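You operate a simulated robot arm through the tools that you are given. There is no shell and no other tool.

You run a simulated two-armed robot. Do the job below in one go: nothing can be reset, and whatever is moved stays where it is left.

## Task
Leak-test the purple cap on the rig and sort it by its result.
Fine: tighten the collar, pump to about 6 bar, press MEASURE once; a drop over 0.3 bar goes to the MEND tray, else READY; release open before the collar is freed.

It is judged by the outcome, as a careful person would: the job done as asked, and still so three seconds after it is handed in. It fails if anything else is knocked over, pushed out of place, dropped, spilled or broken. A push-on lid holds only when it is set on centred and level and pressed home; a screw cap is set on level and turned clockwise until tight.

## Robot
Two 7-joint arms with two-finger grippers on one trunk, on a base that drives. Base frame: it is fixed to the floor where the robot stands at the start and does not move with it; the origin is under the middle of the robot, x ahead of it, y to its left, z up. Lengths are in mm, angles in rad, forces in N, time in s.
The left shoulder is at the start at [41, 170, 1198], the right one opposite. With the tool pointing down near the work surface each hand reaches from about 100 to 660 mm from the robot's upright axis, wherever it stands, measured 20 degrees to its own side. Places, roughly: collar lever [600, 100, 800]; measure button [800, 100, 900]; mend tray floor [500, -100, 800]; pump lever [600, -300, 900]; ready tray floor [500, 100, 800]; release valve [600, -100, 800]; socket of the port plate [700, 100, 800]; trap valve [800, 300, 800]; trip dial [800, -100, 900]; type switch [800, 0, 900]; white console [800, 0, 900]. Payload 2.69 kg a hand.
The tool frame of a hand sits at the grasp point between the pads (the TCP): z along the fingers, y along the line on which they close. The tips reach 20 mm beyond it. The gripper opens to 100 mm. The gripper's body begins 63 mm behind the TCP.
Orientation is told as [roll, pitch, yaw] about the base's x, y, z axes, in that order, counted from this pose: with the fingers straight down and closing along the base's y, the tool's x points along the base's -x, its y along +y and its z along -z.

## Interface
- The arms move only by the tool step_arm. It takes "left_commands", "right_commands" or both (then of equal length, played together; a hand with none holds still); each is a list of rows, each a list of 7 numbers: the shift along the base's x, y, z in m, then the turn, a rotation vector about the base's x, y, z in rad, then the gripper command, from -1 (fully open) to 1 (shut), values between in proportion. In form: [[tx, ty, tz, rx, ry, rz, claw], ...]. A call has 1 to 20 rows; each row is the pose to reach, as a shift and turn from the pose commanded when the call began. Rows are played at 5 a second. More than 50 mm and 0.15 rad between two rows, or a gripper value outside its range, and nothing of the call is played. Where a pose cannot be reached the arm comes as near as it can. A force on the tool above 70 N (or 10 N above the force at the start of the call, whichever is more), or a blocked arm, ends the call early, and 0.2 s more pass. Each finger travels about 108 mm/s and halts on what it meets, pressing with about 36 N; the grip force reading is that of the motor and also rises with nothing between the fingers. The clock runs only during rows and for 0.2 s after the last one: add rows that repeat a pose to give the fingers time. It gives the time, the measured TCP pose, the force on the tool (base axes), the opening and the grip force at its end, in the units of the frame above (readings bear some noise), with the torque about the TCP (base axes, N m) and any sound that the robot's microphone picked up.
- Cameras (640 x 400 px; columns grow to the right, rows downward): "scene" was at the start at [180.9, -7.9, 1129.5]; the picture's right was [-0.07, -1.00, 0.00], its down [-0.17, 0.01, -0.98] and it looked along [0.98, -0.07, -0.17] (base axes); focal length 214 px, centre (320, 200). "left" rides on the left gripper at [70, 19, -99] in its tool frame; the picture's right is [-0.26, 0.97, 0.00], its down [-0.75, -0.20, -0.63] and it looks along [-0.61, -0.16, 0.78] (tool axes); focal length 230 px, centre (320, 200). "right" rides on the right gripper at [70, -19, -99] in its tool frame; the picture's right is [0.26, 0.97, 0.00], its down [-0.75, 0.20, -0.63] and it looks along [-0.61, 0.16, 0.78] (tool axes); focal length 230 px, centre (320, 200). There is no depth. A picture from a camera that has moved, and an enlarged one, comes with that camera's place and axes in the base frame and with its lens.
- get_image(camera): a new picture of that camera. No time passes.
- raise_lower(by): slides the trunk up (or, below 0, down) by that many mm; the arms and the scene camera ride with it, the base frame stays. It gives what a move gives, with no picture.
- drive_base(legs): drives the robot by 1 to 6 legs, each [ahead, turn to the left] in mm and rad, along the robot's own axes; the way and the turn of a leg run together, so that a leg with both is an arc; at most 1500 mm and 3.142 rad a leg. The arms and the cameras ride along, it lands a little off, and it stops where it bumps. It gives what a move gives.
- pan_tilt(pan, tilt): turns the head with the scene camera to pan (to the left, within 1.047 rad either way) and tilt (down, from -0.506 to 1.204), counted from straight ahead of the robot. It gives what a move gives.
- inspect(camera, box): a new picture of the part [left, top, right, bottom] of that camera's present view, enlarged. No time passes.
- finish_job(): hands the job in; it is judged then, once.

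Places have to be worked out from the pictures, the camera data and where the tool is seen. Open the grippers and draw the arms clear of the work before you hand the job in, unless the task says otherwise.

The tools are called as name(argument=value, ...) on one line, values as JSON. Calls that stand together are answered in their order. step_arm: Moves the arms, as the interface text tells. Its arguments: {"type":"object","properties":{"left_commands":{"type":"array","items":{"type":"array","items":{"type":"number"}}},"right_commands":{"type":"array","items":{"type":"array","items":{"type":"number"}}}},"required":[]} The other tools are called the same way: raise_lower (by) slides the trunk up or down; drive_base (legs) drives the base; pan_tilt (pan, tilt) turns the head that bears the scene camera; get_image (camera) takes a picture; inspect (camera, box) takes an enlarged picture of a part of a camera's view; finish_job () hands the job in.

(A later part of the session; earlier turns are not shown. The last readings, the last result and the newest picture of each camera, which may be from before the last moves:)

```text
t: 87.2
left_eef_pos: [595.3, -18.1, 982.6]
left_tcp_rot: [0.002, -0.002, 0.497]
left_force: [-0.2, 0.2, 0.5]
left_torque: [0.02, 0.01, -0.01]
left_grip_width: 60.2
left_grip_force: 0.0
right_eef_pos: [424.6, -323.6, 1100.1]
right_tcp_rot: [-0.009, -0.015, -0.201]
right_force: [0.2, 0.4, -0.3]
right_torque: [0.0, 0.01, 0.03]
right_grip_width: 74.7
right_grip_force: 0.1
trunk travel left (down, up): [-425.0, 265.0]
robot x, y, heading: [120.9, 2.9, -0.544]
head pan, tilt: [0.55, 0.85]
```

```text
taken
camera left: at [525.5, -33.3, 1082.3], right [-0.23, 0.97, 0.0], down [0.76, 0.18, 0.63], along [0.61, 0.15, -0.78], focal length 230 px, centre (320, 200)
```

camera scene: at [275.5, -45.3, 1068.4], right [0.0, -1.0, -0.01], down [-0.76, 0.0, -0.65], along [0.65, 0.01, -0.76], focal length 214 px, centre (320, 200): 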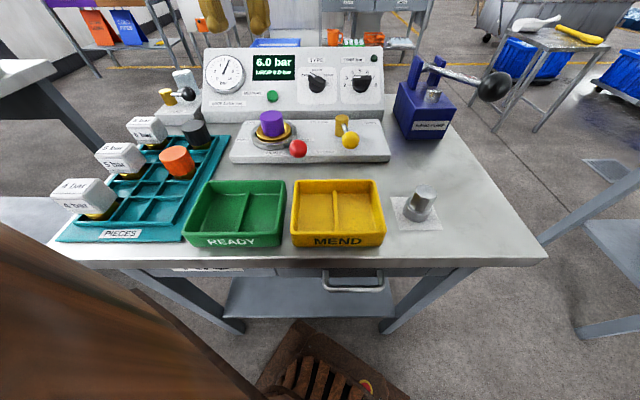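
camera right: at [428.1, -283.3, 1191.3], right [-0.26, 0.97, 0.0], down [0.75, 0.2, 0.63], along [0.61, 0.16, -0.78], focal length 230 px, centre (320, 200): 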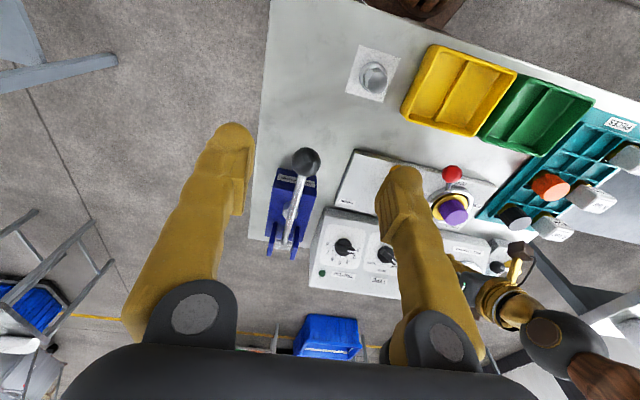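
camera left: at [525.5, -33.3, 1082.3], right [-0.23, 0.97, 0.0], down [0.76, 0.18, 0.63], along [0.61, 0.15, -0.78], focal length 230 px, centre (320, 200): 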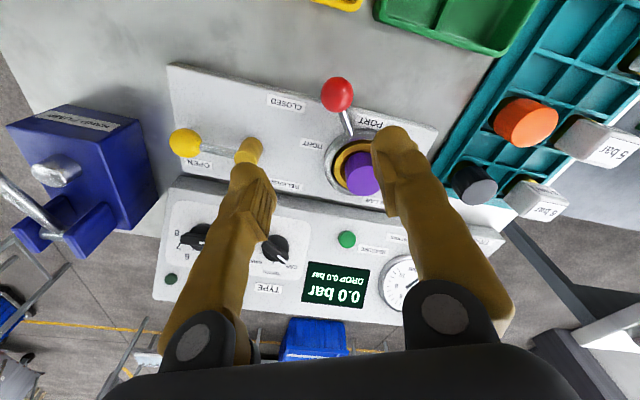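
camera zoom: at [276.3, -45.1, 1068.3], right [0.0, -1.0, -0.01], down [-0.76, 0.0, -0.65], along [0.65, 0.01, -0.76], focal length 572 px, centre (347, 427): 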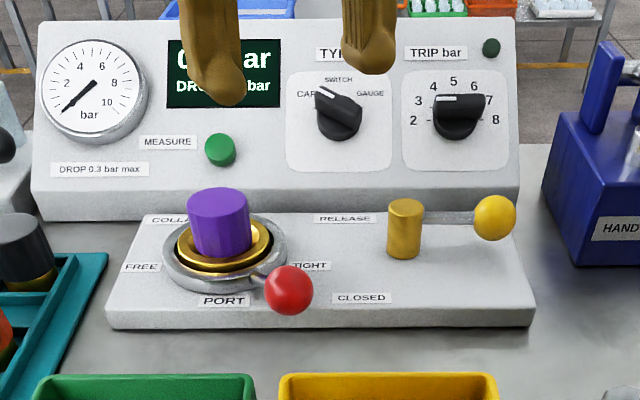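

The release lever stands open and the gauge reads 0. Now I free the collar: its ball is at about [578.5, -3.5, 850]; I position over it and descend around it.

step_arm(left_commands=[[-0.0168, 0.0146, -0.022, 0, 0, 0, -0.3], [-0.0168, 0.0146, -0.022, 0, 0, 0, -0.3], [-0.0168, 0.0146, -0.06, 0, 0, 0, -0.3], [-0.0168, 0.0146, -0.1, 0, 0, 0, -0.3], [-0.0168, 0.0146, -0.13, 0, 0, 0, -0.3], [-0.0168, 0.0146, -0.13, 0, 0, 0, 0.0], [-0.0168, 0.0146, -0.13, 0, 0, 0, 0.12], [-0.0168, 0.0146, -0.13, 0, 0, 0, 0.12]])

get_image(camera="left")

```text
t: 89.0
left_eef_pos: [579.1, -4.6, 853.1]
left_tcp_rot: [0.004, -0.003, 0.499]
left_force: [1.1, -0.8, 0.6]
left_torque: [0.0, 0.0, -0.04]
left_grip_width: 43.8
left_grip_force: 0.1
right_eef_pos: [424.3, -325.3, 1099.3]
right_tcp_rot: [-0.008, -0.018, -0.2]
right_force: [0.0, -0.1, 0.5]
right_torque: [0.0, -0.02, 0.02]
right_grip_width: 74.9
right_grip_force: 0.0
trunk travel left (down, up): [-425.0, 265.0]
robot x, y, heading: [125.0, 4.7, -0.547]
head pan, tilt: [0.55, 0.85]
```

```text
taken
camera left: at [508.1, -20.2, 952.4], right [-0.24, 0.97, 0.0], down [0.76, 0.18, 0.63], along [0.61, 0.15, -0.78], focal length 230 px, centre (320, 200)
```

left: 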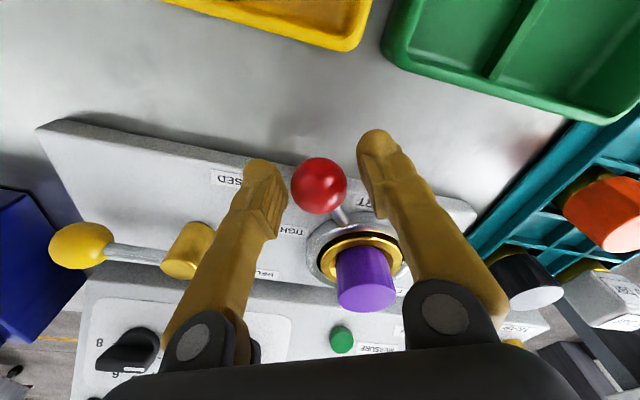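

The ball is straddled. I sweep it back along its arc toward FREE.

step_arm(left_commands=[[-0.0072, 0.0125, 0, 0, 0, -0.1, 0.12], [-0.0123, 0.025, 0, 0, 0, -0.2, 0.12], [-0.0155, 0.0382, 0, 0, 0, -0.3, 0.12], [-0.0169, 0.0516, 0, 0, 0, -0.4, 0.12], [-0.0165, 0.0651, 0, 0, 0, -0.5, 0.12], [-0.0141, 0.0785, 0, 0, 0, -0.6, 0.12], [-0.0099, 0.0913, 0, 0, 0, -0.7, 0.12], [-0.004, 0.1035, 0, 0, 0, -0.8, 0.12], [-0.004, 0.1035, 0, 0, 0, -0.8, 0.12]])

inspect(camera="scene", box=[180, 60, 360, 190])

get_image(camera="left")

```text
t: 91.0
left_eef_pos: [575.6, 98.9, 852.2]
left_tcp_rot: [0.001, -0.001, -0.299]
left_force: [-0.5, -0.6, -0.1]
left_torque: [0.0, 0.0, 0.01]
left_grip_width: 44.0
left_grip_force: 0.2
right_eef_pos: [423.5, -326.1, 1097.9]
right_tcp_rot: [-0.009, -0.014, -0.2]
right_force: [0.3, 0.3, -0.8]
right_torque: [-0.01, 0.05, 0.01]
right_grip_width: 74.7
right_grip_force: 0.1
trunk travel left (down, up): [-425.0, 265.0]
robot x, y, heading: [123.9, 3.1, -0.55]
head pan, tilt: [0.55, 0.85]
```

```text
3.08 times, centred on (270, 125) of scene
camera zoom: at [276.4, -45.9, 1068.2], right [0.0, -1.0, -0.01], down [-0.76, 0.0, -0.65], along [0.65, 0.01, -0.76], focal length 660 px, centre (474, 431)
```

zoom: 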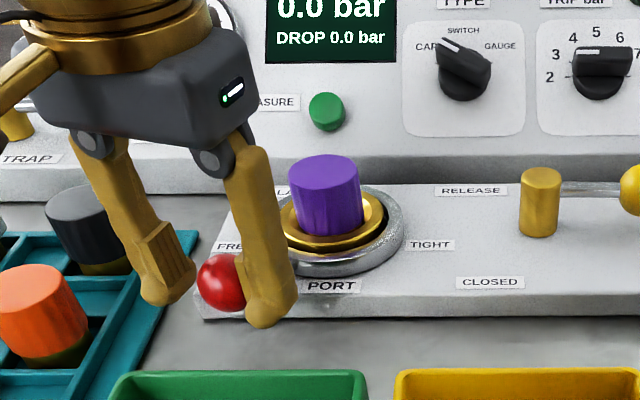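

```text
taken
camera left: at [514.1, 139.7, 952.2], right [0.53, 0.85, 0.0], down [0.66, -0.42, 0.63], along [0.53, -0.33, -0.78], focal length 230 px, centre (320, 200)
```

left: 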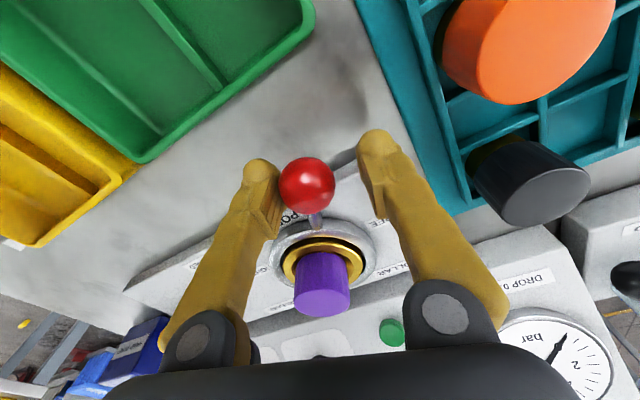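

Nearly at FREE. I continue in small steps to the stop.

step_arm(left_commands=[[0.0022, 0.0036, 0, 0, 0, -0.03, 0.12], [0.0045, 0.0071, 0, 0, 0, -0.06, 0.12], [0.0076, 0.0112, 0, 0, 0, -0.1, 0.12], [0.0076, 0.0112, 0, 0, 0, -0.1, 0.12]])

inspect(camera="scene", box=[180, 60, 360, 190])

```text
t: 92.0
left_eef_pos: [583.2, 111.2, 851.6]
left_tcp_rot: [0.0, -0.002, -0.398]
left_force: [0.3, -0.3, 0.3]
left_torque: [0.03, 0.02, 0.02]
left_grip_width: 44.1
left_grip_force: 0.1
right_eef_pos: [423.4, -326.3, 1099.0]
right_tcp_rot: [-0.009, -0.016, -0.202]
right_force: [0.0, 0.5, 0.5]
right_torque: [0.01, 0.02, -0.01]
right_grip_width: 75.1
right_grip_force: 0.0
trunk travel left (down, up): [-425.0, 265.0]
robot x, y, heading: [124.1, 1.3, -0.546]
head pan, tilt: [0.55, 0.85]
```

```text
3.08 times, centred on (270, 125) of scene
camera zoom: at [276.4, -45.9, 1068.2], right [0.0, -1.0, -0.01], down [-0.76, 0.0, -0.65], along [0.65, 0.01, -0.76], focal length 660 px, centre (474, 431)
```

zoom: 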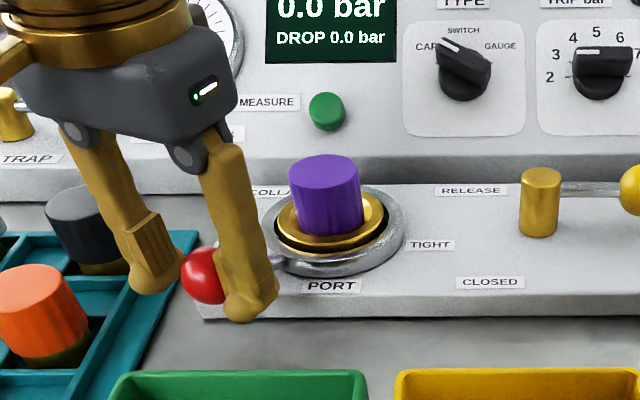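

The ball is about back at its starting angle. One more small nudge to feel the stop.

step_arm(left_commands=[[0.0015, 0.0018, 0, 0, 0, 0, 0.12], [0.003, 0.0036, 0, 0, 0, 0, 0.12], [0.0043, 0.0052, 0, 0, 0, 0, 0.12], [0.0043, 0.0052, 0, 0, 0, 0, 0.12]])

inspect(camera="scene", box=[180, 60, 360, 190])

```text
t: 93.0
left_eef_pos: [586.2, 115.6, 852.8]
left_tcp_rot: [0.0, 0.0, -0.4]
left_force: [-10.6, -9.3, -2.3]
left_torque: [0.03, 0.07, -0.15]
left_grip_width: 52.3
left_grip_force: 6.3
right_eef_pos: [423.0, -325.6, 1099.5]
right_tcp_rot: [-0.008, -0.016, -0.201]
right_force: [0.6, 0.0, 0.0]
right_torque: [-0.01, 0.02, -0.01]
right_grip_width: 74.9
right_grip_force: 0.1
trunk travel left (down, up): [-425.0, 265.0]
robot x, y, heading: [128.3, 1.2, -0.549]
head pan, tilt: [0.55, 0.85]
```

```text
3.08 times, centred on (270, 125) of scene
camera zoom: at [275.6, -46.7, 1068.3], right [0.0, -1.0, -0.01], down [-0.76, 0.01, -0.65], along [0.65, 0.01, -0.76], focal length 660 px, centre (474, 431)
```

zoom: 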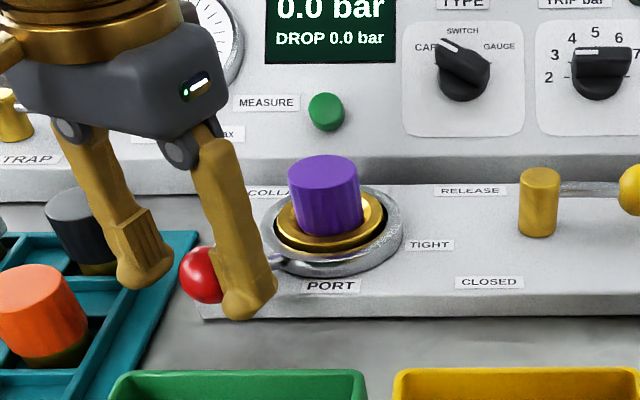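

The collar is at its FREE stop. I back the fingers off and lift the hand, then look at cap and READY tray.

step_arm(left_commands=[[-0.004, -0.005, 0, 0, 0, 0, 0.0], [-0.004, -0.005, 0, 0, 0, 0, -0.2], [-0.004, -0.005, 0.03, 0, 0, 0.0, -0.2], [-0.004, -0.005, 0.07, 0, 0, 0.1, -0.2], [-0.004, -0.005, 0.11, 0, 0, 0.2, -0.2], [0.02, -0.02, 0.13, 0, 0, 0.3, -0.2], [0.045, -0.04, 0.13, 0, 0, 0.4, -0.2], [0.07, -0.06, 0.13, 0, 0, 0.4, -0.2], [0.07, -0.06, 0.13, 0, 0, 0.4, -0.2]])

get_image(camera="left")

inspect(camera="scene", box=[170, 90, 330, 260])

```text
t: 95.0
left_eef_pos: [657.2, 56.2, 982.4]
left_tcp_rot: [0.002, -0.001, -0.002]
left_force: [-0.1, -0.2, 0.5]
left_torque: [-0.02, 0.01, -0.06]
left_grip_width: 60.1
left_grip_force: 0.1
right_eef_pos: [423.2, -325.2, 1100.1]
right_tcp_rot: [-0.009, -0.014, -0.199]
right_force: [-0.7, 0.2, 0.1]
right_torque: [0.0, -0.01, -0.03]
right_grip_width: 74.9
right_grip_force: 0.2
trunk travel left (down, up): [-425.0, 265.0]
robot x, y, heading: [121.8, -2.4, -0.55]
head pan, tilt: [0.55, 0.85]
```

```text
taken
camera left: at [587.6, 76.3, 1081.7], right [0.26, 0.97, 0.0], down [0.75, -0.2, 0.63], along [0.61, -0.16, -0.78], focal length 230 px, centre (320, 200)
```

left: 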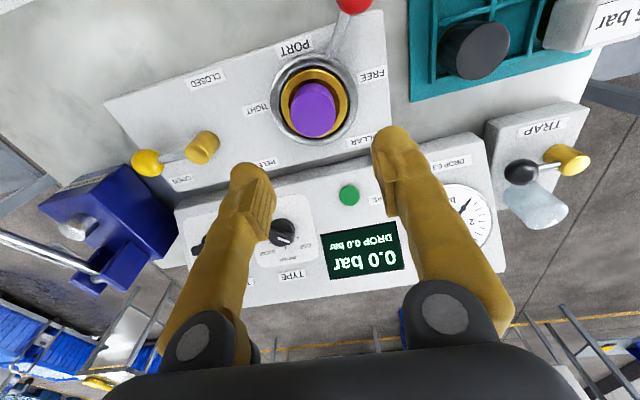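

```text
2.35 times, centred on (250, 175) of scene
camera zoom: at [276.0, -45.5, 1068.3], right [0.0, -1.0, -0.01], down [-0.76, 0.0, -0.65], along [0.65, 0.01, -0.76], focal length 505 px, centre (485, 259)
```

zoom: 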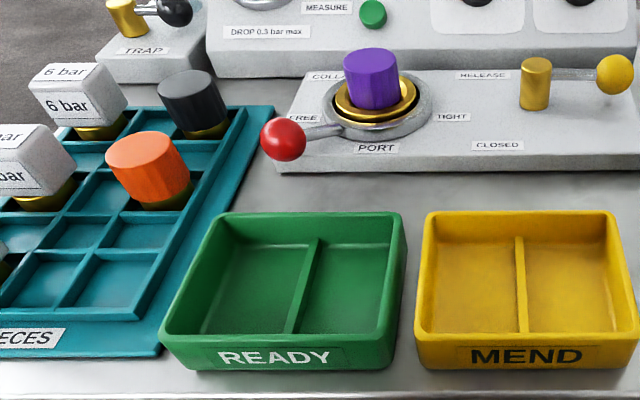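

I zoom on the cap from the left camera for an exact centre before gripping it.

inspect(camera="left", box=[260, 50, 370, 160])

inspect(camera="scene", box=[225, 90, 325, 160])

```text
3.64 times, centred on (315, 105) of left
camera zoom: at [587.6, 76.3, 1081.7], right [0.26, 0.97, 0.0], down [0.75, -0.2, 0.63], along [0.61, -0.16, -0.78], focal length 837 px, centre (338, 546)
```

zoom: 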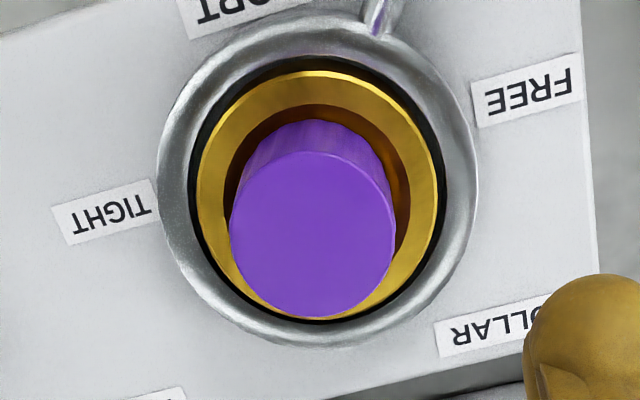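

```text
5.71 times, centred on (275, 125) of scene
camera zoom: at [276.0, -45.5, 1068.3], right [0.0, -1.0, -0.01], down [-0.76, 0.0, -0.65], along [0.65, 0.01, -0.76], focal length 1226 px, centre (577, 629)
```

zoom: 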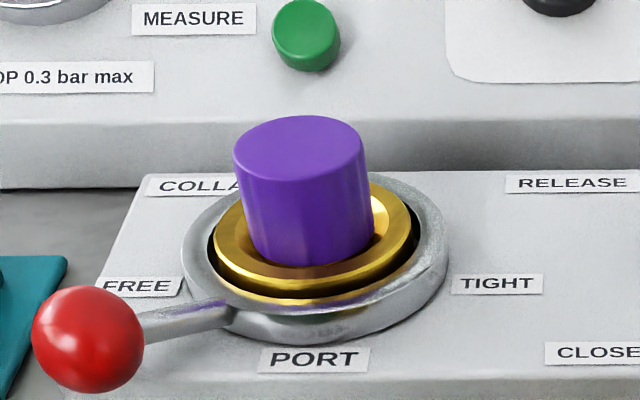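

The cap's centre is near [656, 51], top about z = 866. I shift over it and descend to grip its upper part, tips staying above the socket rim.

step_arm(left_commands=[[-0.0015, -0.0055, -0.02, 0, 0, 0, -0.3], [-0.0015, -0.0055, -0.06, 0, 0, 0, -0.3], [-0.0015, -0.0055, -0.09, 0, 0, 0, -0.3], [-0.0015, -0.0055, -0.09, 0, 0, 0, -0.3]])

inspect(camera="left", box=[240, 60, 400, 220])

inspect(camera="scene", box=[225, 80, 325, 160])

```text
t: 96.0
left_eef_pos: [655.7, 50.7, 891.5]
left_tcp_rot: [0.004, -0.001, 0.002]
left_force: [-0.3, -0.3, -0.9]
left_torque: [0.0, 0.01, 0.03]
left_grip_width: 65.0
left_grip_force: 0.2
right_eef_pos: [423.3, -325.3, 1098.7]
right_tcp_rot: [-0.007, -0.016, -0.203]
right_force: [0.0, 0.1, -0.4]
right_torque: [-0.01, 0.0, -0.01]
right_grip_width: 75.2
right_grip_force: 0.0
trunk travel left (down, up): [-425.0, 265.0]
robot x, y, heading: [124.2, 1.3, -0.542]
head pan, tilt: [0.55, 0.85]
```

```text
2.50 times, centred on (320, 140) of left
camera zoom: at [585.9, 70.4, 990.5], right [0.26, 0.97, 0.0], down [0.75, -0.2, 0.63], along [0.61, -0.16, -0.78], focal length 575 px, centre (320, 350)
```

zoom: 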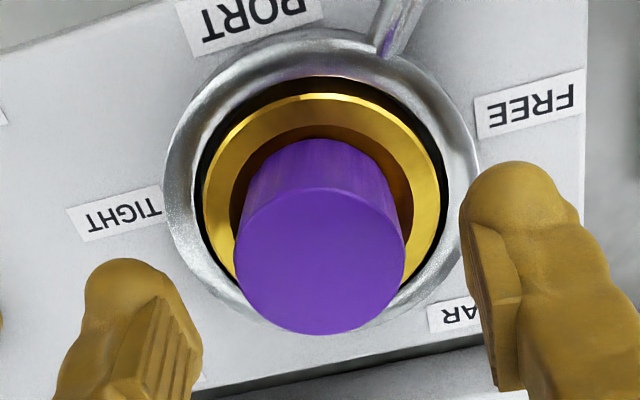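

```text
5.00 times, centred on (275, 120) of scene
camera zoom: at [276.2, -45.8, 1068.3], right [0.0, -1.0, -0.01], down [-0.76, 0.0, -0.65], along [0.65, 0.01, -0.76], focal length 1072 px, centre (545, 600)
```

zoom: 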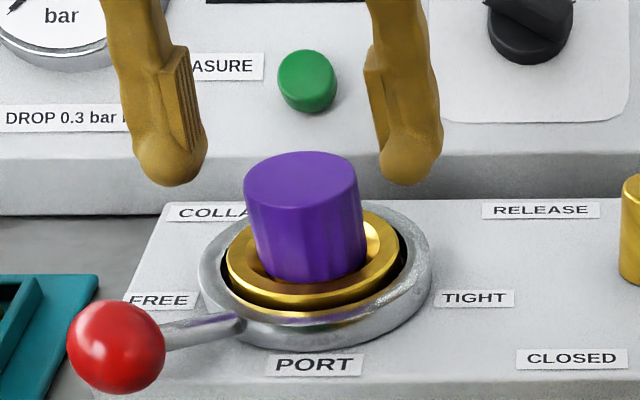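

Aligned with the tool axis. I descend 23 mm and close on the cap's upper part.

step_arm(left_commands=[[0, 0, -0.012, 0, 0, 0, -0.3], [0, 0, -0.0235, 0, 0, 0, -0.3], [0, 0, -0.0235, 0, 0, 0, -0.1], [0, 0, -0.0235, 0, 0, 0, 0.1], [0, 0, -0.0235, 0, 0, 0, 0.4], [0, 0, -0.0235, 0, 0, 0, 1], [0, 0, -0.0235, 0, 0, 0, 1]])

inspect(camera="scene", box=[225, 80, 325, 160])

```text
t: 97.6
left_eef_pos: [655.7, 49.8, 868.1]
left_tcp_rot: [0.001, -0.001, 0.0]
left_force: [-0.8, 0.6, 0.6]
left_torque: [-0.02, 0.05, -0.01]
left_grip_width: 40.4
left_grip_force: 36.0
right_eef_pos: [422.0, -325.1, 1098.1]
right_tcp_rot: [-0.008, -0.014, -0.2]
right_force: [0.4, 0.2, 0.3]
right_torque: [0.0, 0.02, -0.02]
right_grip_width: 74.9
right_grip_force: 0.1
trunk travel left (down, up): [-425.0, 265.0]
robot x, y, heading: [123.6, 2.5, -0.552]
head pan, tilt: [0.55, 0.85]
```

```text
5.00 times, centred on (275, 120) of scene
camera zoom: at [276.5, -45.8, 1068.2], right [0.0, -1.0, -0.01], down [-0.76, 0.0, -0.65], along [0.65, 0.01, -0.76], focal length 1072 px, centre (545, 600)
```

zoom: 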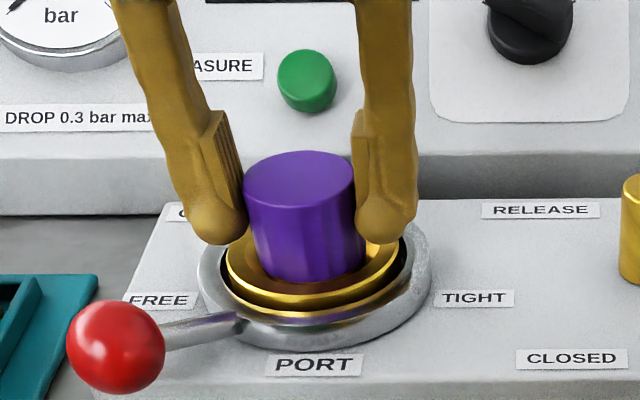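

Gripped at 40.4 mm on the upper half. I lift slowly straight up, watching the force for any hold from the collar.

step_arm(left_commands=[[0, 0, 0.004, 0, 0, 0, 1], [0, 0, 0.01, 0, 0, 0, 1], [0, 0, 0.02, 0, 0, 0, 1], [0, 0, 0.035, 0, 0, 0, 1], [0, 0, 0.065, 0, 0, 0, 1], [0, 0, 0.1, 0, 0, 0, 1], [0, 0, 0.1, 0, 0, 0, 1]])

get_image(camera="scene")

inspect(camera="scene", box=[205, 20, 345, 160])

```text
t: 99.2
left_eef_pos: [658.0, 50.1, 968.9]
left_tcp_rot: [0.004, -0.001, 0.001]
left_force: [-0.3, 0.5, -1.1]
left_torque: [-0.02, 0.05, 0.0]
left_grip_width: 40.3
left_grip_force: 36.1
right_eef_pos: [423.7, -325.5, 1099.1]
right_tcp_rot: [-0.01, -0.016, -0.2]
right_force: [-0.2, -0.5, 0.0]
right_torque: [0.0, 0.03, 0.03]
right_grip_width: 75.0
right_grip_force: 0.1
trunk travel left (down, up): [-425.0, 265.0]
robot x, y, heading: [120.6, 5.0, -0.55]
head pan, tilt: [0.55, 0.85]
```

```text
taken
camera scene: at [276.9, -45.8, 1068.1], right [0.0, -1.0, -0.01], down [-0.76, 0.0, -0.65], along [0.65, 0.01, -0.76], focal length 214 px, centre (320, 200)
```

scene: 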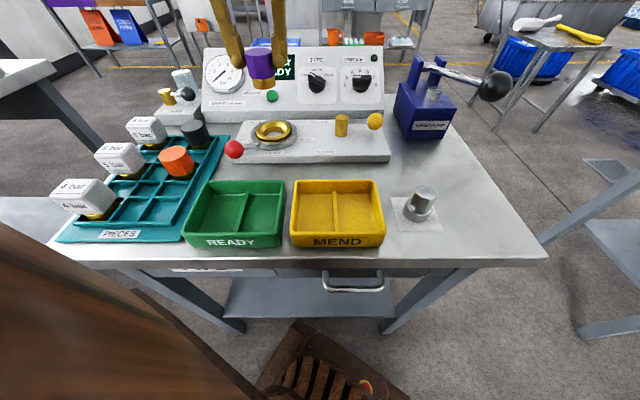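

```text
2.86 times, centred on (275, 90) of scene
camera zoom: at [276.9, -45.8, 1068.1], right [0.0, -1.0, -0.01], down [-0.76, 0.0, -0.65], along [0.65, 0.01, -0.76], focal length 613 px, centre (449, 514)
```

zoom: 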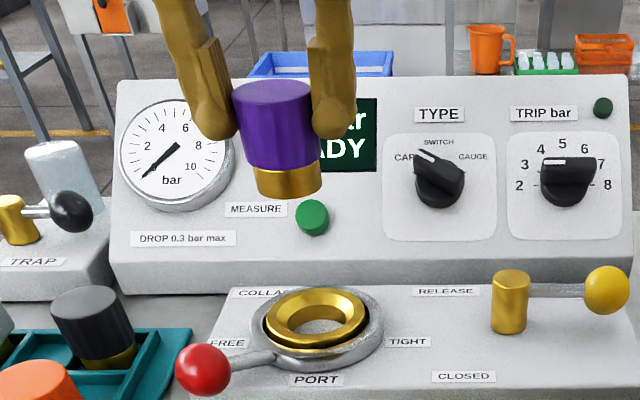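

The cap is out cleanly, with its bottom about 48 mm below the TCP. I carry it over the READY tray at height and look from above.

step_arm(left_commands=[[-0.03, -0.002, 0.01, 0, 0, 0, 1], [-0.07, -0.004, 0.01, 0, 0, 0, 1], [-0.11, -0.006, 0.01, 0, 0, 0, 1], [-0.15, -0.008, 0.01, 0, 0, 0, 1], [-0.187, -0.008, 0.01, 0, 0, 0, 1], [-0.187, -0.008, 0.01, 0, 0, 0, 1]])

get_image(camera="left")

get_image(camera="scene")

get_image(camera="right")

```text
t: 100.6
left_eef_pos: [474.4, 40.8, 979.5]
left_tcp_rot: [-0.005, -0.009, 0.0]
left_force: [0.1, 0.1, -1.2]
left_torque: [-0.01, 0.03, -0.02]
left_grip_width: 40.2
left_grip_force: 35.4
right_eef_pos: [425.4, -325.2, 1098.9]
right_tcp_rot: [-0.008, -0.015, -0.201]
right_force: [-1.3, -0.1, 0.1]
right_torque: [-0.04, 0.02, 0.0]
right_grip_width: 74.9
right_grip_force: 0.0
trunk travel left (down, up): [-425.0, 265.0]
robot x, y, heading: [123.9, 3.1, -0.551]
head pan, tilt: [0.55, 0.85]
```

```text
taken
camera left: at [403.4, 60.5, 1078.7], right [0.26, 0.97, 0.0], down [0.74, -0.2, 0.64], along [0.62, -0.17, -0.77], focal length 230 px, centre (320, 200)
```

left: 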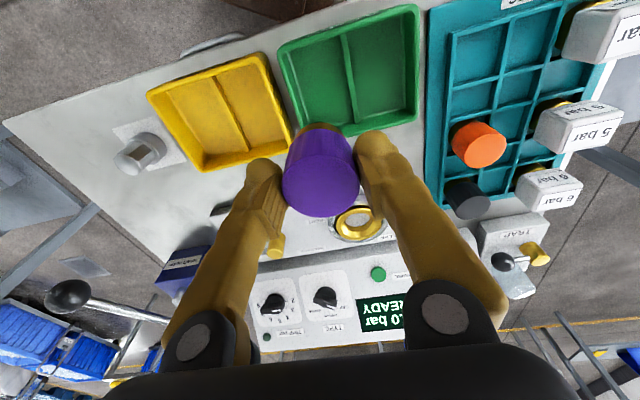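

```text
taken
camera scene: at [276.9, -45.8, 1068.2], right [0.0, -1.0, -0.01], down [-0.76, 0.0, -0.65], along [0.65, 0.01, -0.76], focal length 214 px, centre (320, 200)
```

scene: 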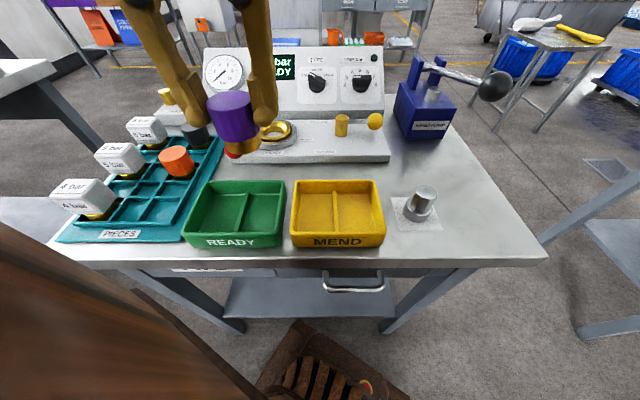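

```text
taken
camera right: at [350.6, -328.4, 1197.0], right [-0.06, 1.0, -0.01], down [0.77, 0.05, 0.64], along [0.64, 0.03, -0.77], focal length 230 px, centre (320, 200)
```

right: 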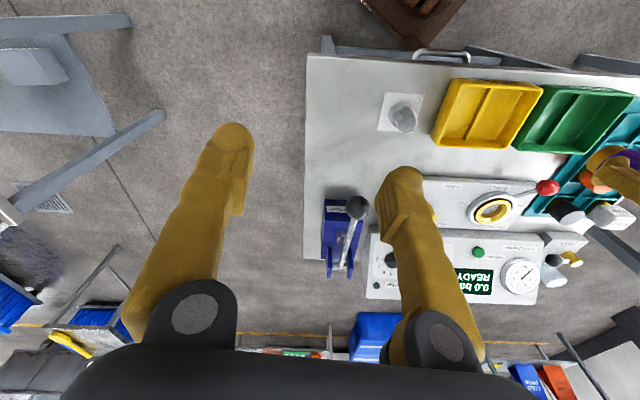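

I zoom on the READY tray in the left and right views to place its compartments.

inspect(camera="left", box=[260, 0, 440, 150])

inspect(camera="scene", box=[170, 160, 310, 260])

inspect(camera="right", box=[480, 60, 640, 170])

```text
2.67 times, centred on (350, 75) of left
camera zoom: at [403.4, 60.5, 1078.7], right [0.26, 0.97, 0.0], down [0.74, -0.2, 0.64], along [0.62, -0.17, -0.77], focal length 614 px, centre (240, 533)
```

zoom: 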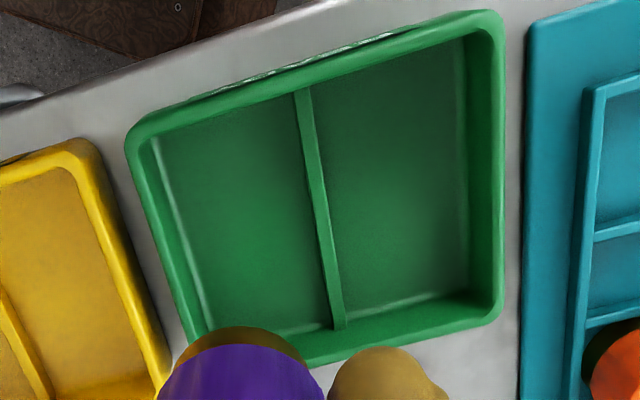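

```text
4.00 times, centred on (240, 210) of scene
camera zoom: at [276.9, -45.8, 1068.2], right [0.0, -1.0, -0.01], down [-0.76, 0.0, -0.65], along [0.65, 0.01, -0.76], focal length 858 px, centre (640, 160)
```

zoom: 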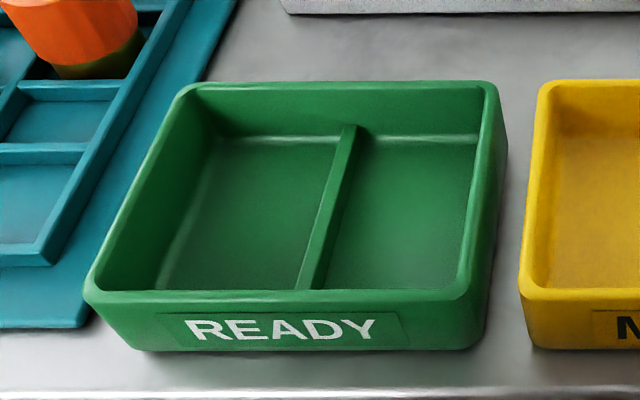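

```text
3.64 times, centred on (560, 115) of right
camera zoom: at [350.6, -328.4, 1197.0], right [-0.06, 1.0, -0.01], down [0.77, 0.05, 0.64], along [0.64, 0.03, -0.77], focal length 837 px, centre (-553, 509)
```

zoom: 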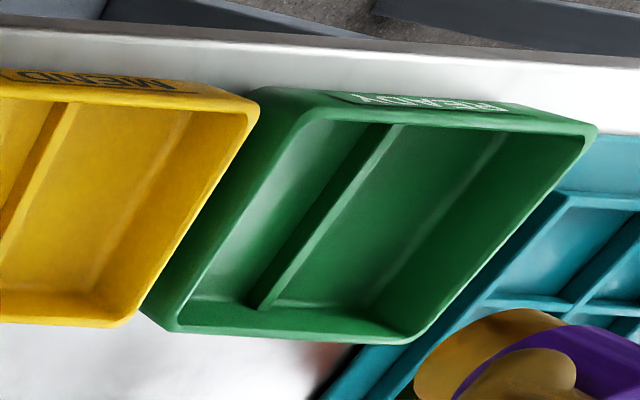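

Rim is at about z = 832, the tray spans x 421–521 and y 11–139, so its right compartment centres near [471, 44] with the floor near 803. To keep the fingers clear of wall and divider I turn the hand by -1.3 rad above it first.

step_arm(left_commands=[[-0.003, 0.003, 0, 0.0, 0.0, -0.14, 1], [-0.003, 0.003, 0, 0.0, 0.0, -0.28, 1], [-0.003, 0.003, 0, 0.0, 0.0, -0.42, 1], [-0.003, 0.003, 0, 0.0, 0.0, -0.56, 1], [-0.003, 0.003, 0, 0.0, 0.0, -0.7, 1], [-0.003, 0.003, 0, 0.0, 0.0, -0.84, 1], [-0.003, 0.003, 0, 0.0, 0.0, -0.98, 1], [-0.003, 0.003, 0, 0.0, 0.0, -1.12, 1], [-0.003, 0.003, 0, 0.0, 0.0, -1.26, 1], [-0.003, 0.003, 0, 0.0, 0.0, -1.3, 1], [-0.003, 0.003, 0, 0.0, 0.0, -1.3, 1]])

get_image(camera="left")

get_image(camera="scene")

```text
t: 103.0
left_eef_pos: [476.0, 39.5, 979.9]
left_tcp_rot: [0.013, -0.017, -1.301]
left_force: [-0.4, -0.7, -1.5]
left_torque: [-0.01, -0.01, 0.0]
left_grip_width: 40.1
left_grip_force: 35.8
right_eef_pos: [423.5, -324.2, 1097.8]
right_tcp_rot: [-0.009, -0.017, -0.199]
right_force: [-0.7, -0.2, 0.1]
right_torque: [0.01, 0.01, 0.02]
right_grip_width: 74.9
right_grip_force: 0.0
trunk travel left (down, up): [-425.0, 265.0]
robot x, y, heading: [126.3, -0.2, -0.547]
head pan, tilt: [0.55, 0.85]
```

```text
taken
camera left: at [472.6, 114.2, 1079.1], right [1.0, 0.01, 0.02], down [0.0, -0.77, 0.64], along [0.02, -0.64, -0.77], focal length 230 px, centre (320, 200)
```

left: 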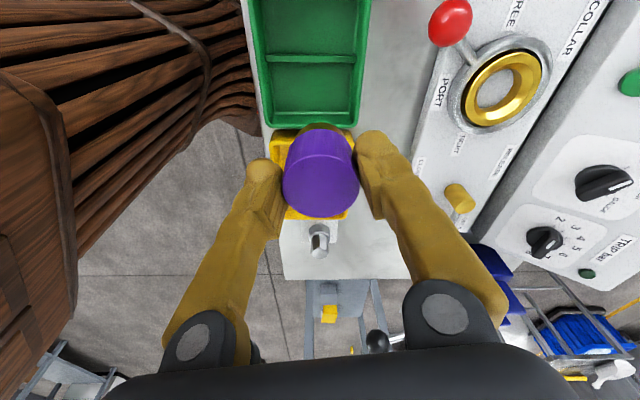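

```text
taken
camera scene: at [276.4, -45.8, 1068.2], right [0.0, -1.0, -0.01], down [-0.76, 0.0, -0.65], along [0.65, 0.01, -0.76], focal length 214 px, centre (320, 200)
```

scene: 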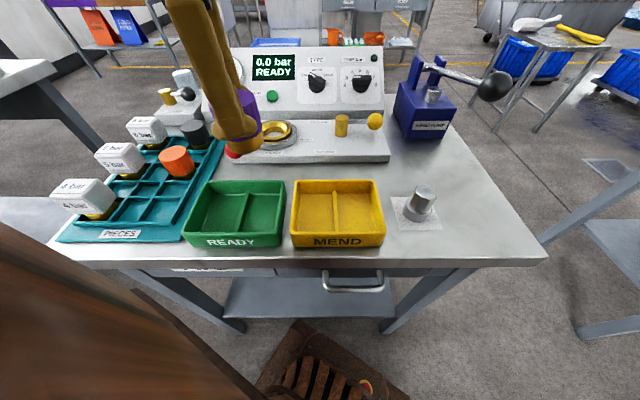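

The hand turned; it sits at about [475, 41] with a slight tilt. I shift toward [470, 46] while descending to about z = 890 and check again.

step_arm(left_commands=[[-0.003, 0.003, -0.02, -0.01, 0.014, 0, 1], [-0.005, 0.005, -0.05, -0.01, 0.014, 0, 1], [-0.005, 0.005, -0.085, -0.01, 0.014, 0, 1], [-0.005, 0.005, -0.085, -0.01, 0.014, 0, 1]])

get_image(camera="left")

inspect(camera="scene", box=[160, 110, 320, 260])

```text
t: 104.0
left_eef_pos: [460.0, 52.4, 894.4]
left_tcp_rot: [-0.013, -0.005, -1.299]
left_force: [-0.9, -1.1, -1.9]
left_torque: [-0.03, 0.0, -0.01]
left_grip_width: 40.1
left_grip_force: 35.9
right_eef_pos: [422.5, -325.2, 1099.2]
right_tcp_rot: [-0.009, -0.015, -0.2]
right_force: [-0.6, -0.6, 0.1]
right_torque: [0.0, -0.01, -0.01]
right_grip_width: 75.1
right_grip_force: 0.0
trunk travel left (down, up): [-425.0, 265.0]
robot x, y, heading: [124.8, 2.7, -0.55]
head pan, tilt: [0.55, 0.85]
```

```text
taken
camera left: at [460.5, 126.7, 993.4], right [1.0, 0.01, -0.01], down [0.02, -0.77, 0.64], along [0.0, -0.64, -0.77], focal length 230 px, centre (320, 200)
```

left: 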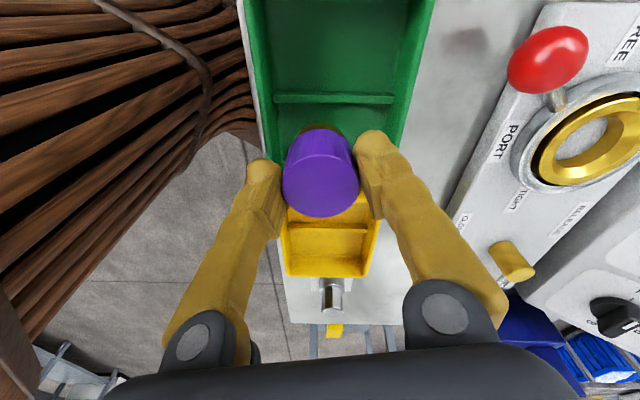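

```text
2.67 times, centred on (240, 185) of scene
camera zoom: at [275.9, -45.6, 1068.3], right [0.0, -1.0, -0.01], down [-0.76, 0.0, -0.65], along [0.65, 0.01, -0.76], focal length 572 px, centre (533, 240)
```

zoom: 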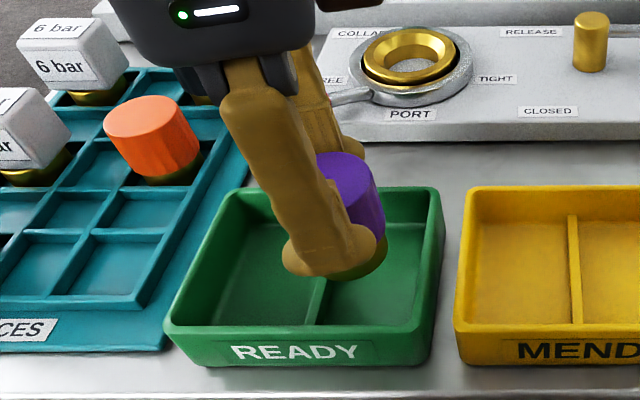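

The hand is now about 9 mm off the other way. I correct at this height, aiming for [470, 46].

step_arm(left_commands=[[0.004, -0.003, 0, 0.0, 0.0, 0, 1], [0.007, -0.005, 0, 0.0, 0.0, 0, 1], [0.007, -0.005, 0, 0.0, 0.0, 0, 1], [0.007, -0.005, 0, 0.0, 0.0, 0, 1]])

```text
t: 105.0
left_eef_pos: [469.3, 46.2, 894.6]
left_tcp_rot: [-0.014, -0.008, -1.299]
left_force: [0.6, 0.3, -0.9]
left_torque: [0.0, 0.01, 0.03]
left_grip_width: 40.4
left_grip_force: 36.4
right_eef_pos: [424.9, -326.1, 1099.9]
right_tcp_rot: [-0.008, -0.016, -0.2]
right_force: [0.7, 0.2, 0.3]
right_torque: [0.0, 0.01, 0.01]
right_grip_width: 75.1
right_grip_force: 0.1
trunk travel left (down, up): [-425.0, 265.0]
robot x, y, heading: [123.4, 2.1, -0.548]
head pan, tilt: [0.55, 0.85]
```

Now at [469, 46]. I descend to about 14 mm above placing height and look.

step_arm(left_commands=[[0.0, 0.0, -0.012, 0.0, 0.0, 0, 1], [0.0, 0.0, -0.024, 0.0, 0.0, 0, 1], [0.0, 0.0, -0.03, 0.0, 0.0, 0, 1], [0.0, 0.0, -0.03, 0.0, 0.0, 0, 1]])

get_image(camera="left")

inspect(camera="scene", box=[160, 110, 320, 260])

inspect(camera="right", box=[480, 60, 640, 170])

```text
t: 106.0
left_eef_pos: [468.0, 46.7, 863.1]
left_tcp_rot: [-0.014, -0.007, -1.299]
left_force: [-0.9, 0.2, -0.4]
left_torque: [0.0, -0.01, 0.03]
left_grip_width: 40.3
left_grip_force: 36.1
right_eef_pos: [423.5, -325.1, 1098.9]
right_tcp_rot: [-0.008, -0.015, -0.2]
right_force: [0.9, -0.1, -0.4]
right_torque: [0.03, -0.02, 0.0]
right_grip_width: 75.1
right_grip_force: 0.0
trunk travel left (down, up): [-425.0, 265.0]
robot x, y, heading: [123.8, 3.4, -0.543]
head pan, tilt: [0.55, 0.85]
```

```text
taken
camera left: at [468.8, 120.7, 963.0], right [1.0, 0.01, -0.01], down [0.02, -0.77, 0.64], along [0.0, -0.64, -0.77], focal length 230 px, centre (320, 200)
```

left: 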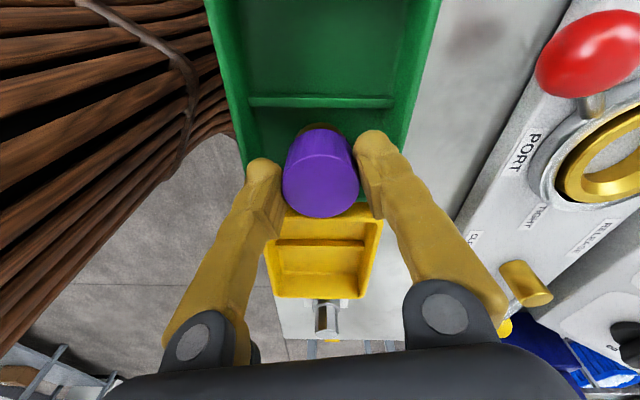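

```text
2.67 times, centred on (240, 185) of scene
camera zoom: at [276.4, -45.8, 1068.2], right [0.0, -1.0, -0.01], down [-0.76, 0.0, -0.65], along [0.65, 0.01, -0.76], focal length 572 px, centre (533, 240)
```

zoom: 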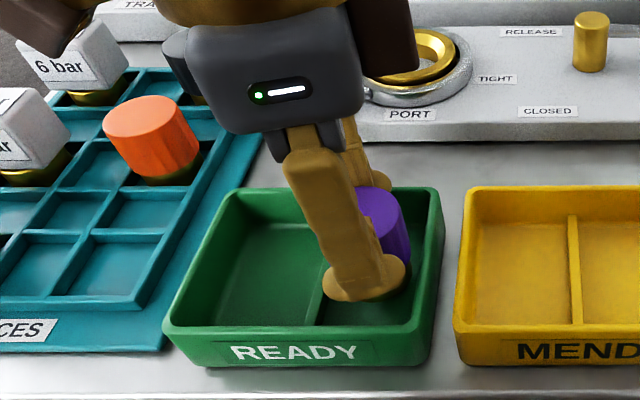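

```text
3.64 times, centred on (560, 115) of right
camera zoom: at [349.9, -328.4, 1197.1], right [-0.06, 1.0, -0.01], down [0.77, 0.05, 0.64], along [0.64, 0.03, -0.77], focal length 837 px, centre (-553, 509)
```

zoom: 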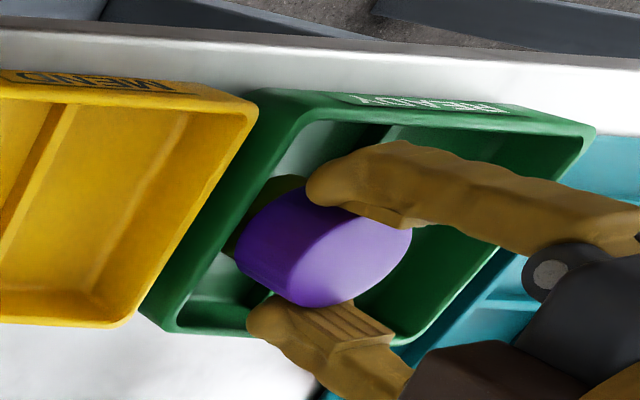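

The cap is over the middle of the right READY compartment, fingers inside the walls. I lower the last millimetres gently until it touches the floor.

step_arm(left_commands=[[0.001, 0.0, -0.004, 0.0, 0.0, 0, 1], [0.001, 0.0, -0.008, 0.0, 0.0, 0, 1], [0.001, 0.0, -0.01, 0.0, 0.0, 0, 1]])

inspect(camera="scene", box=[160, 110, 320, 260])

```text
t: 106.8
left_eef_pos: [469.7, 45.5, 855.5]
left_tcp_rot: [-0.012, -0.007, -1.298]
left_force: [0.2, -0.1, 9.4]
left_torque: [0.06, -0.17, 0.01]
left_grip_width: 40.5
left_grip_force: 36.0
right_eef_pos: [423.3, -325.2, 1100.8]
right_tcp_rot: [-0.009, -0.016, -0.201]
right_force: [1.0, -1.2, -0.8]
right_torque: [0.03, 0.0, 0.0]
right_grip_width: 75.1
right_grip_force: 0.0
trunk travel left (down, up): [-425.0, 265.0]
robot x, y, heading: [125.3, 1.3, -0.551]
head pan, tilt: [0.55, 0.85]
```

```text
2.67 times, centred on (240, 185) of scene
camera zoom: at [275.9, -45.8, 1068.4], right [0.0, -1.0, -0.01], down [-0.76, 0.0, -0.65], along [0.65, 0.01, -0.76], focal length 572 px, centre (533, 240)
```

zoom: 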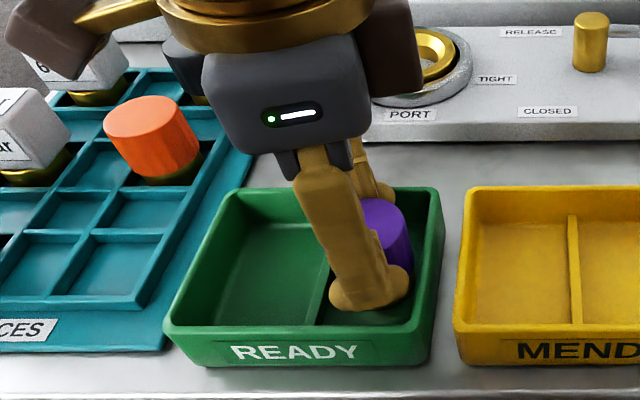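

Contact with the floor at 9 N. I open the fingers a little and then rise straight up.

step_arm(left_commands=[[0, 0, 0.0005, 0, 0, 0, 0.6], [0, 0, 0.0005, 0, 0, 0, 0.1], [0, 0, 0.0005, 0, 0, 0, -0.04], [0, 0, 0.0005, 0, 0, 0, -0.04]])

get_image(camera="left")

inspect(camera="right", box=[480, 60, 640, 170])

```text
t: 107.8
left_eef_pos: [470.4, 45.5, 855.0]
left_tcp_rot: [-0.014, -0.007, -1.298]
left_force: [-0.7, -0.8, -0.6]
left_torque: [0.0, -0.03, -0.01]
left_grip_width: 51.9
left_grip_force: 0.1
right_eef_pos: [424.0, -325.6, 1099.1]
right_tcp_rot: [-0.009, -0.017, -0.2]
right_force: [0.6, 0.3, 0.5]
right_torque: [0.02, -0.02, 0.02]
right_grip_width: 75.2
right_grip_force: 0.0
trunk travel left (down, up): [-425.0, 265.0]
robot x, y, heading: [124.7, 2.1, -0.547]
head pan, tilt: [0.55, 0.85]
```

```text
taken
camera left: at [469.5, 120.8, 953.7], right [1.0, 0.01, -0.01], down [0.02, -0.77, 0.64], along [0.0, -0.64, -0.77], focal length 230 px, centre (320, 200)
```

left: 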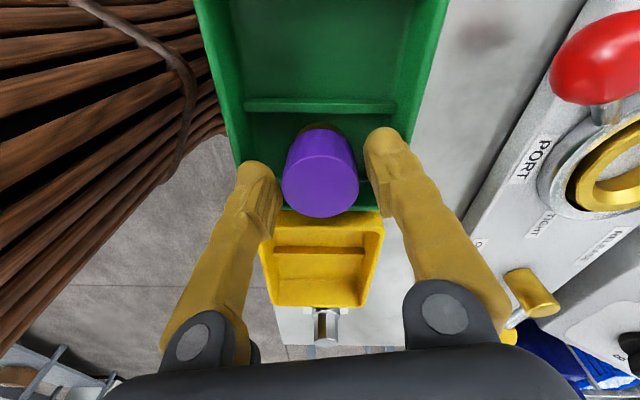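

```text
3.64 times, centred on (560, 115) of right
camera zoom: at [349.9, -328.4, 1197.1], right [-0.06, 1.0, -0.01], down [0.77, 0.05, 0.64], along [0.64, 0.03, -0.77], focal length 837 px, centre (-553, 509)
```

zoom: 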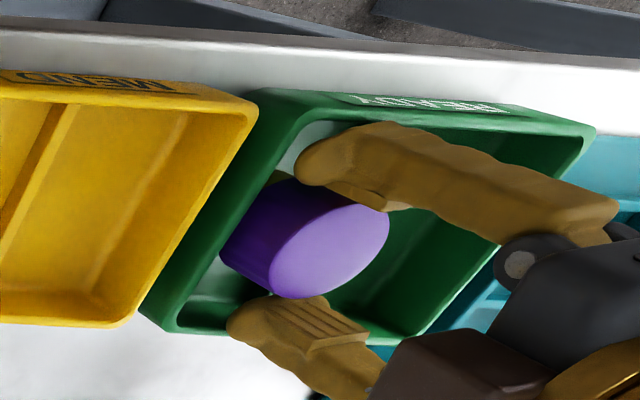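

The cap stands in the READY compartment with the fingers clear of it. I raise the hand straight up and then draw it back.

step_arm(left_commands=[[0, 0, 0.015, 0, 0, 0, -0.04], [0, 0, 0.04, 0, 0, 0, -0.04], [0, 0, 0.08, 0, 0, 0, -0.1], [0, 0, 0.12, 0, 0, 0.1, -0.3], [0, 0, 0.16, 0, 0, 0.24, -0.6], [0, 0.01, 0.2, 0, 0, 0.38, -1], [0, 0.02, 0.24, 0, 0, 0.5, -1], [0, 0.04, 0.27, 0, 0, 0.5, -1]])

get_image(camera="scene")

inspect(camera="scene", box=[150, 100, 400, 260])

```text
t: 109.6
left_eef_pos: [471.6, 55.2, 1051.6]
left_tcp_rot: [-0.018, -0.002, -0.915]
left_force: [-0.1, 0.6, 0.0]
left_torque: [-0.03, -0.01, 0.01]
left_grip_width: 100.0
left_grip_force: 0.1
left hand out of reach, approached as far as the arm can: row 7, 8
right_eef_pos: [423.6, -324.7, 1098.2]
right_tcp_rot: [-0.01, -0.017, -0.202]
right_force: [-0.8, 0.6, -0.5]
right_torque: [0.0, -0.01, -0.02]
right_grip_width: 75.0
right_grip_force: 0.0
trunk travel left (down, up): [-425.0, 265.0]
robot x, y, heading: [123.9, 4.2, -0.548]
head pan, tilt: [0.55, 0.85]
```

```text
taken
camera scene: at [276.0, -45.0, 1068.3], right [0.0, -1.0, -0.01], down [-0.76, 0.0, -0.65], along [0.65, 0.01, -0.76], focal length 214 px, centre (320, 200)
```

scene: 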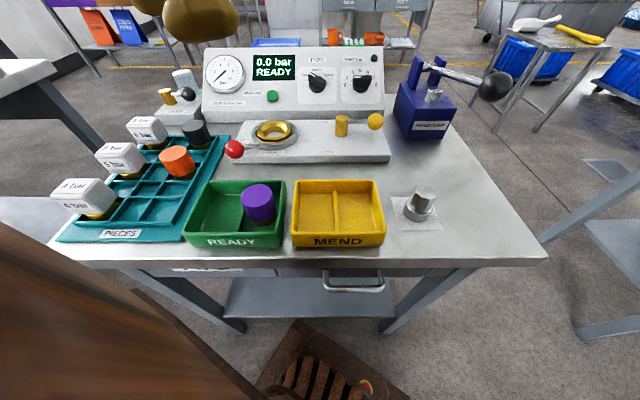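

```text
2.50 times, centred on (275, 180) of scene
camera zoom: at [276.0, -45.0, 1068.3], right [0.0, -1.0, -0.01], down [-0.76, 0.0, -0.65], along [0.65, 0.01, -0.76], focal length 536 px, centre (432, 250)
```

zoom: 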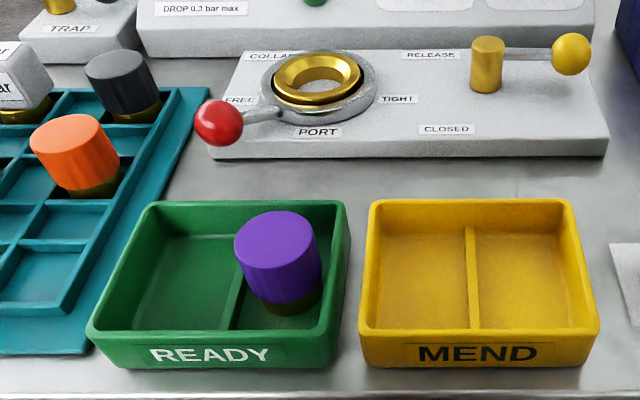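

The cap stands upright in the READY tray, release open, collar free, nothing else moved. I open the right gripper too and raise the trunk to draw both arms clear.

step_arm(right_commands=[[0, 0, 0.0, 0, 0, 0, -0.8], [0, 0, 0.0, 0, 0, 0, -1], [0, 0, 0.0, 0, 0, 0, -1]])

raise_lower(by=120)

```text
t: 110.4
left_eef_pos: [471.6, 54.6, 1051.5]
left_tcp_rot: [-0.016, -0.002, -0.919]
left_force: [-0.1, -0.2, 0.1]
left_torque: [0.0, -0.01, 0.0]
left_grip_width: 100.1
left_grip_force: 0.1
right_eef_pos: [423.9, -325.2, 1099.5]
right_tcp_rot: [-0.008, -0.016, -0.2]
right_force: [-1.1, 0.0, 0.3]
right_torque: [-0.01, -0.01, 0.0]
right_grip_width: 99.7
right_grip_force: 0.0
trunk travel left (down, up): [-425.0, 265.0]
robot x, y, heading: [123.2, -0.2, -0.552]
head pan, tilt: [0.55, 0.85]
```

```text
t: 111.9
left_eef_pos: [474.3, 54.3, 1170.3]
left_tcp_rot: [-0.018, -0.004, -0.917]
left_force: [0.0, -1.0, 0.4]
left_torque: [0.02, 0.02, -0.02]
left_grip_width: 100.0
left_grip_force: 0.1
right_eef_pos: [423.8, -325.0, 1218.8]
right_tcp_rot: [-0.009, -0.016, -0.199]
right_force: [-0.2, -0.4, 0.8]
right_torque: [-0.03, 0.0, -0.01]
right_grip_width: 100.0
right_grip_force: 0.0
trunk travel left (down, up): [-545.0, 145.0]
robot x, y, heading: [123.2, 5.4, -0.547]
head pan, tilt: [0.55, 0.85]
```

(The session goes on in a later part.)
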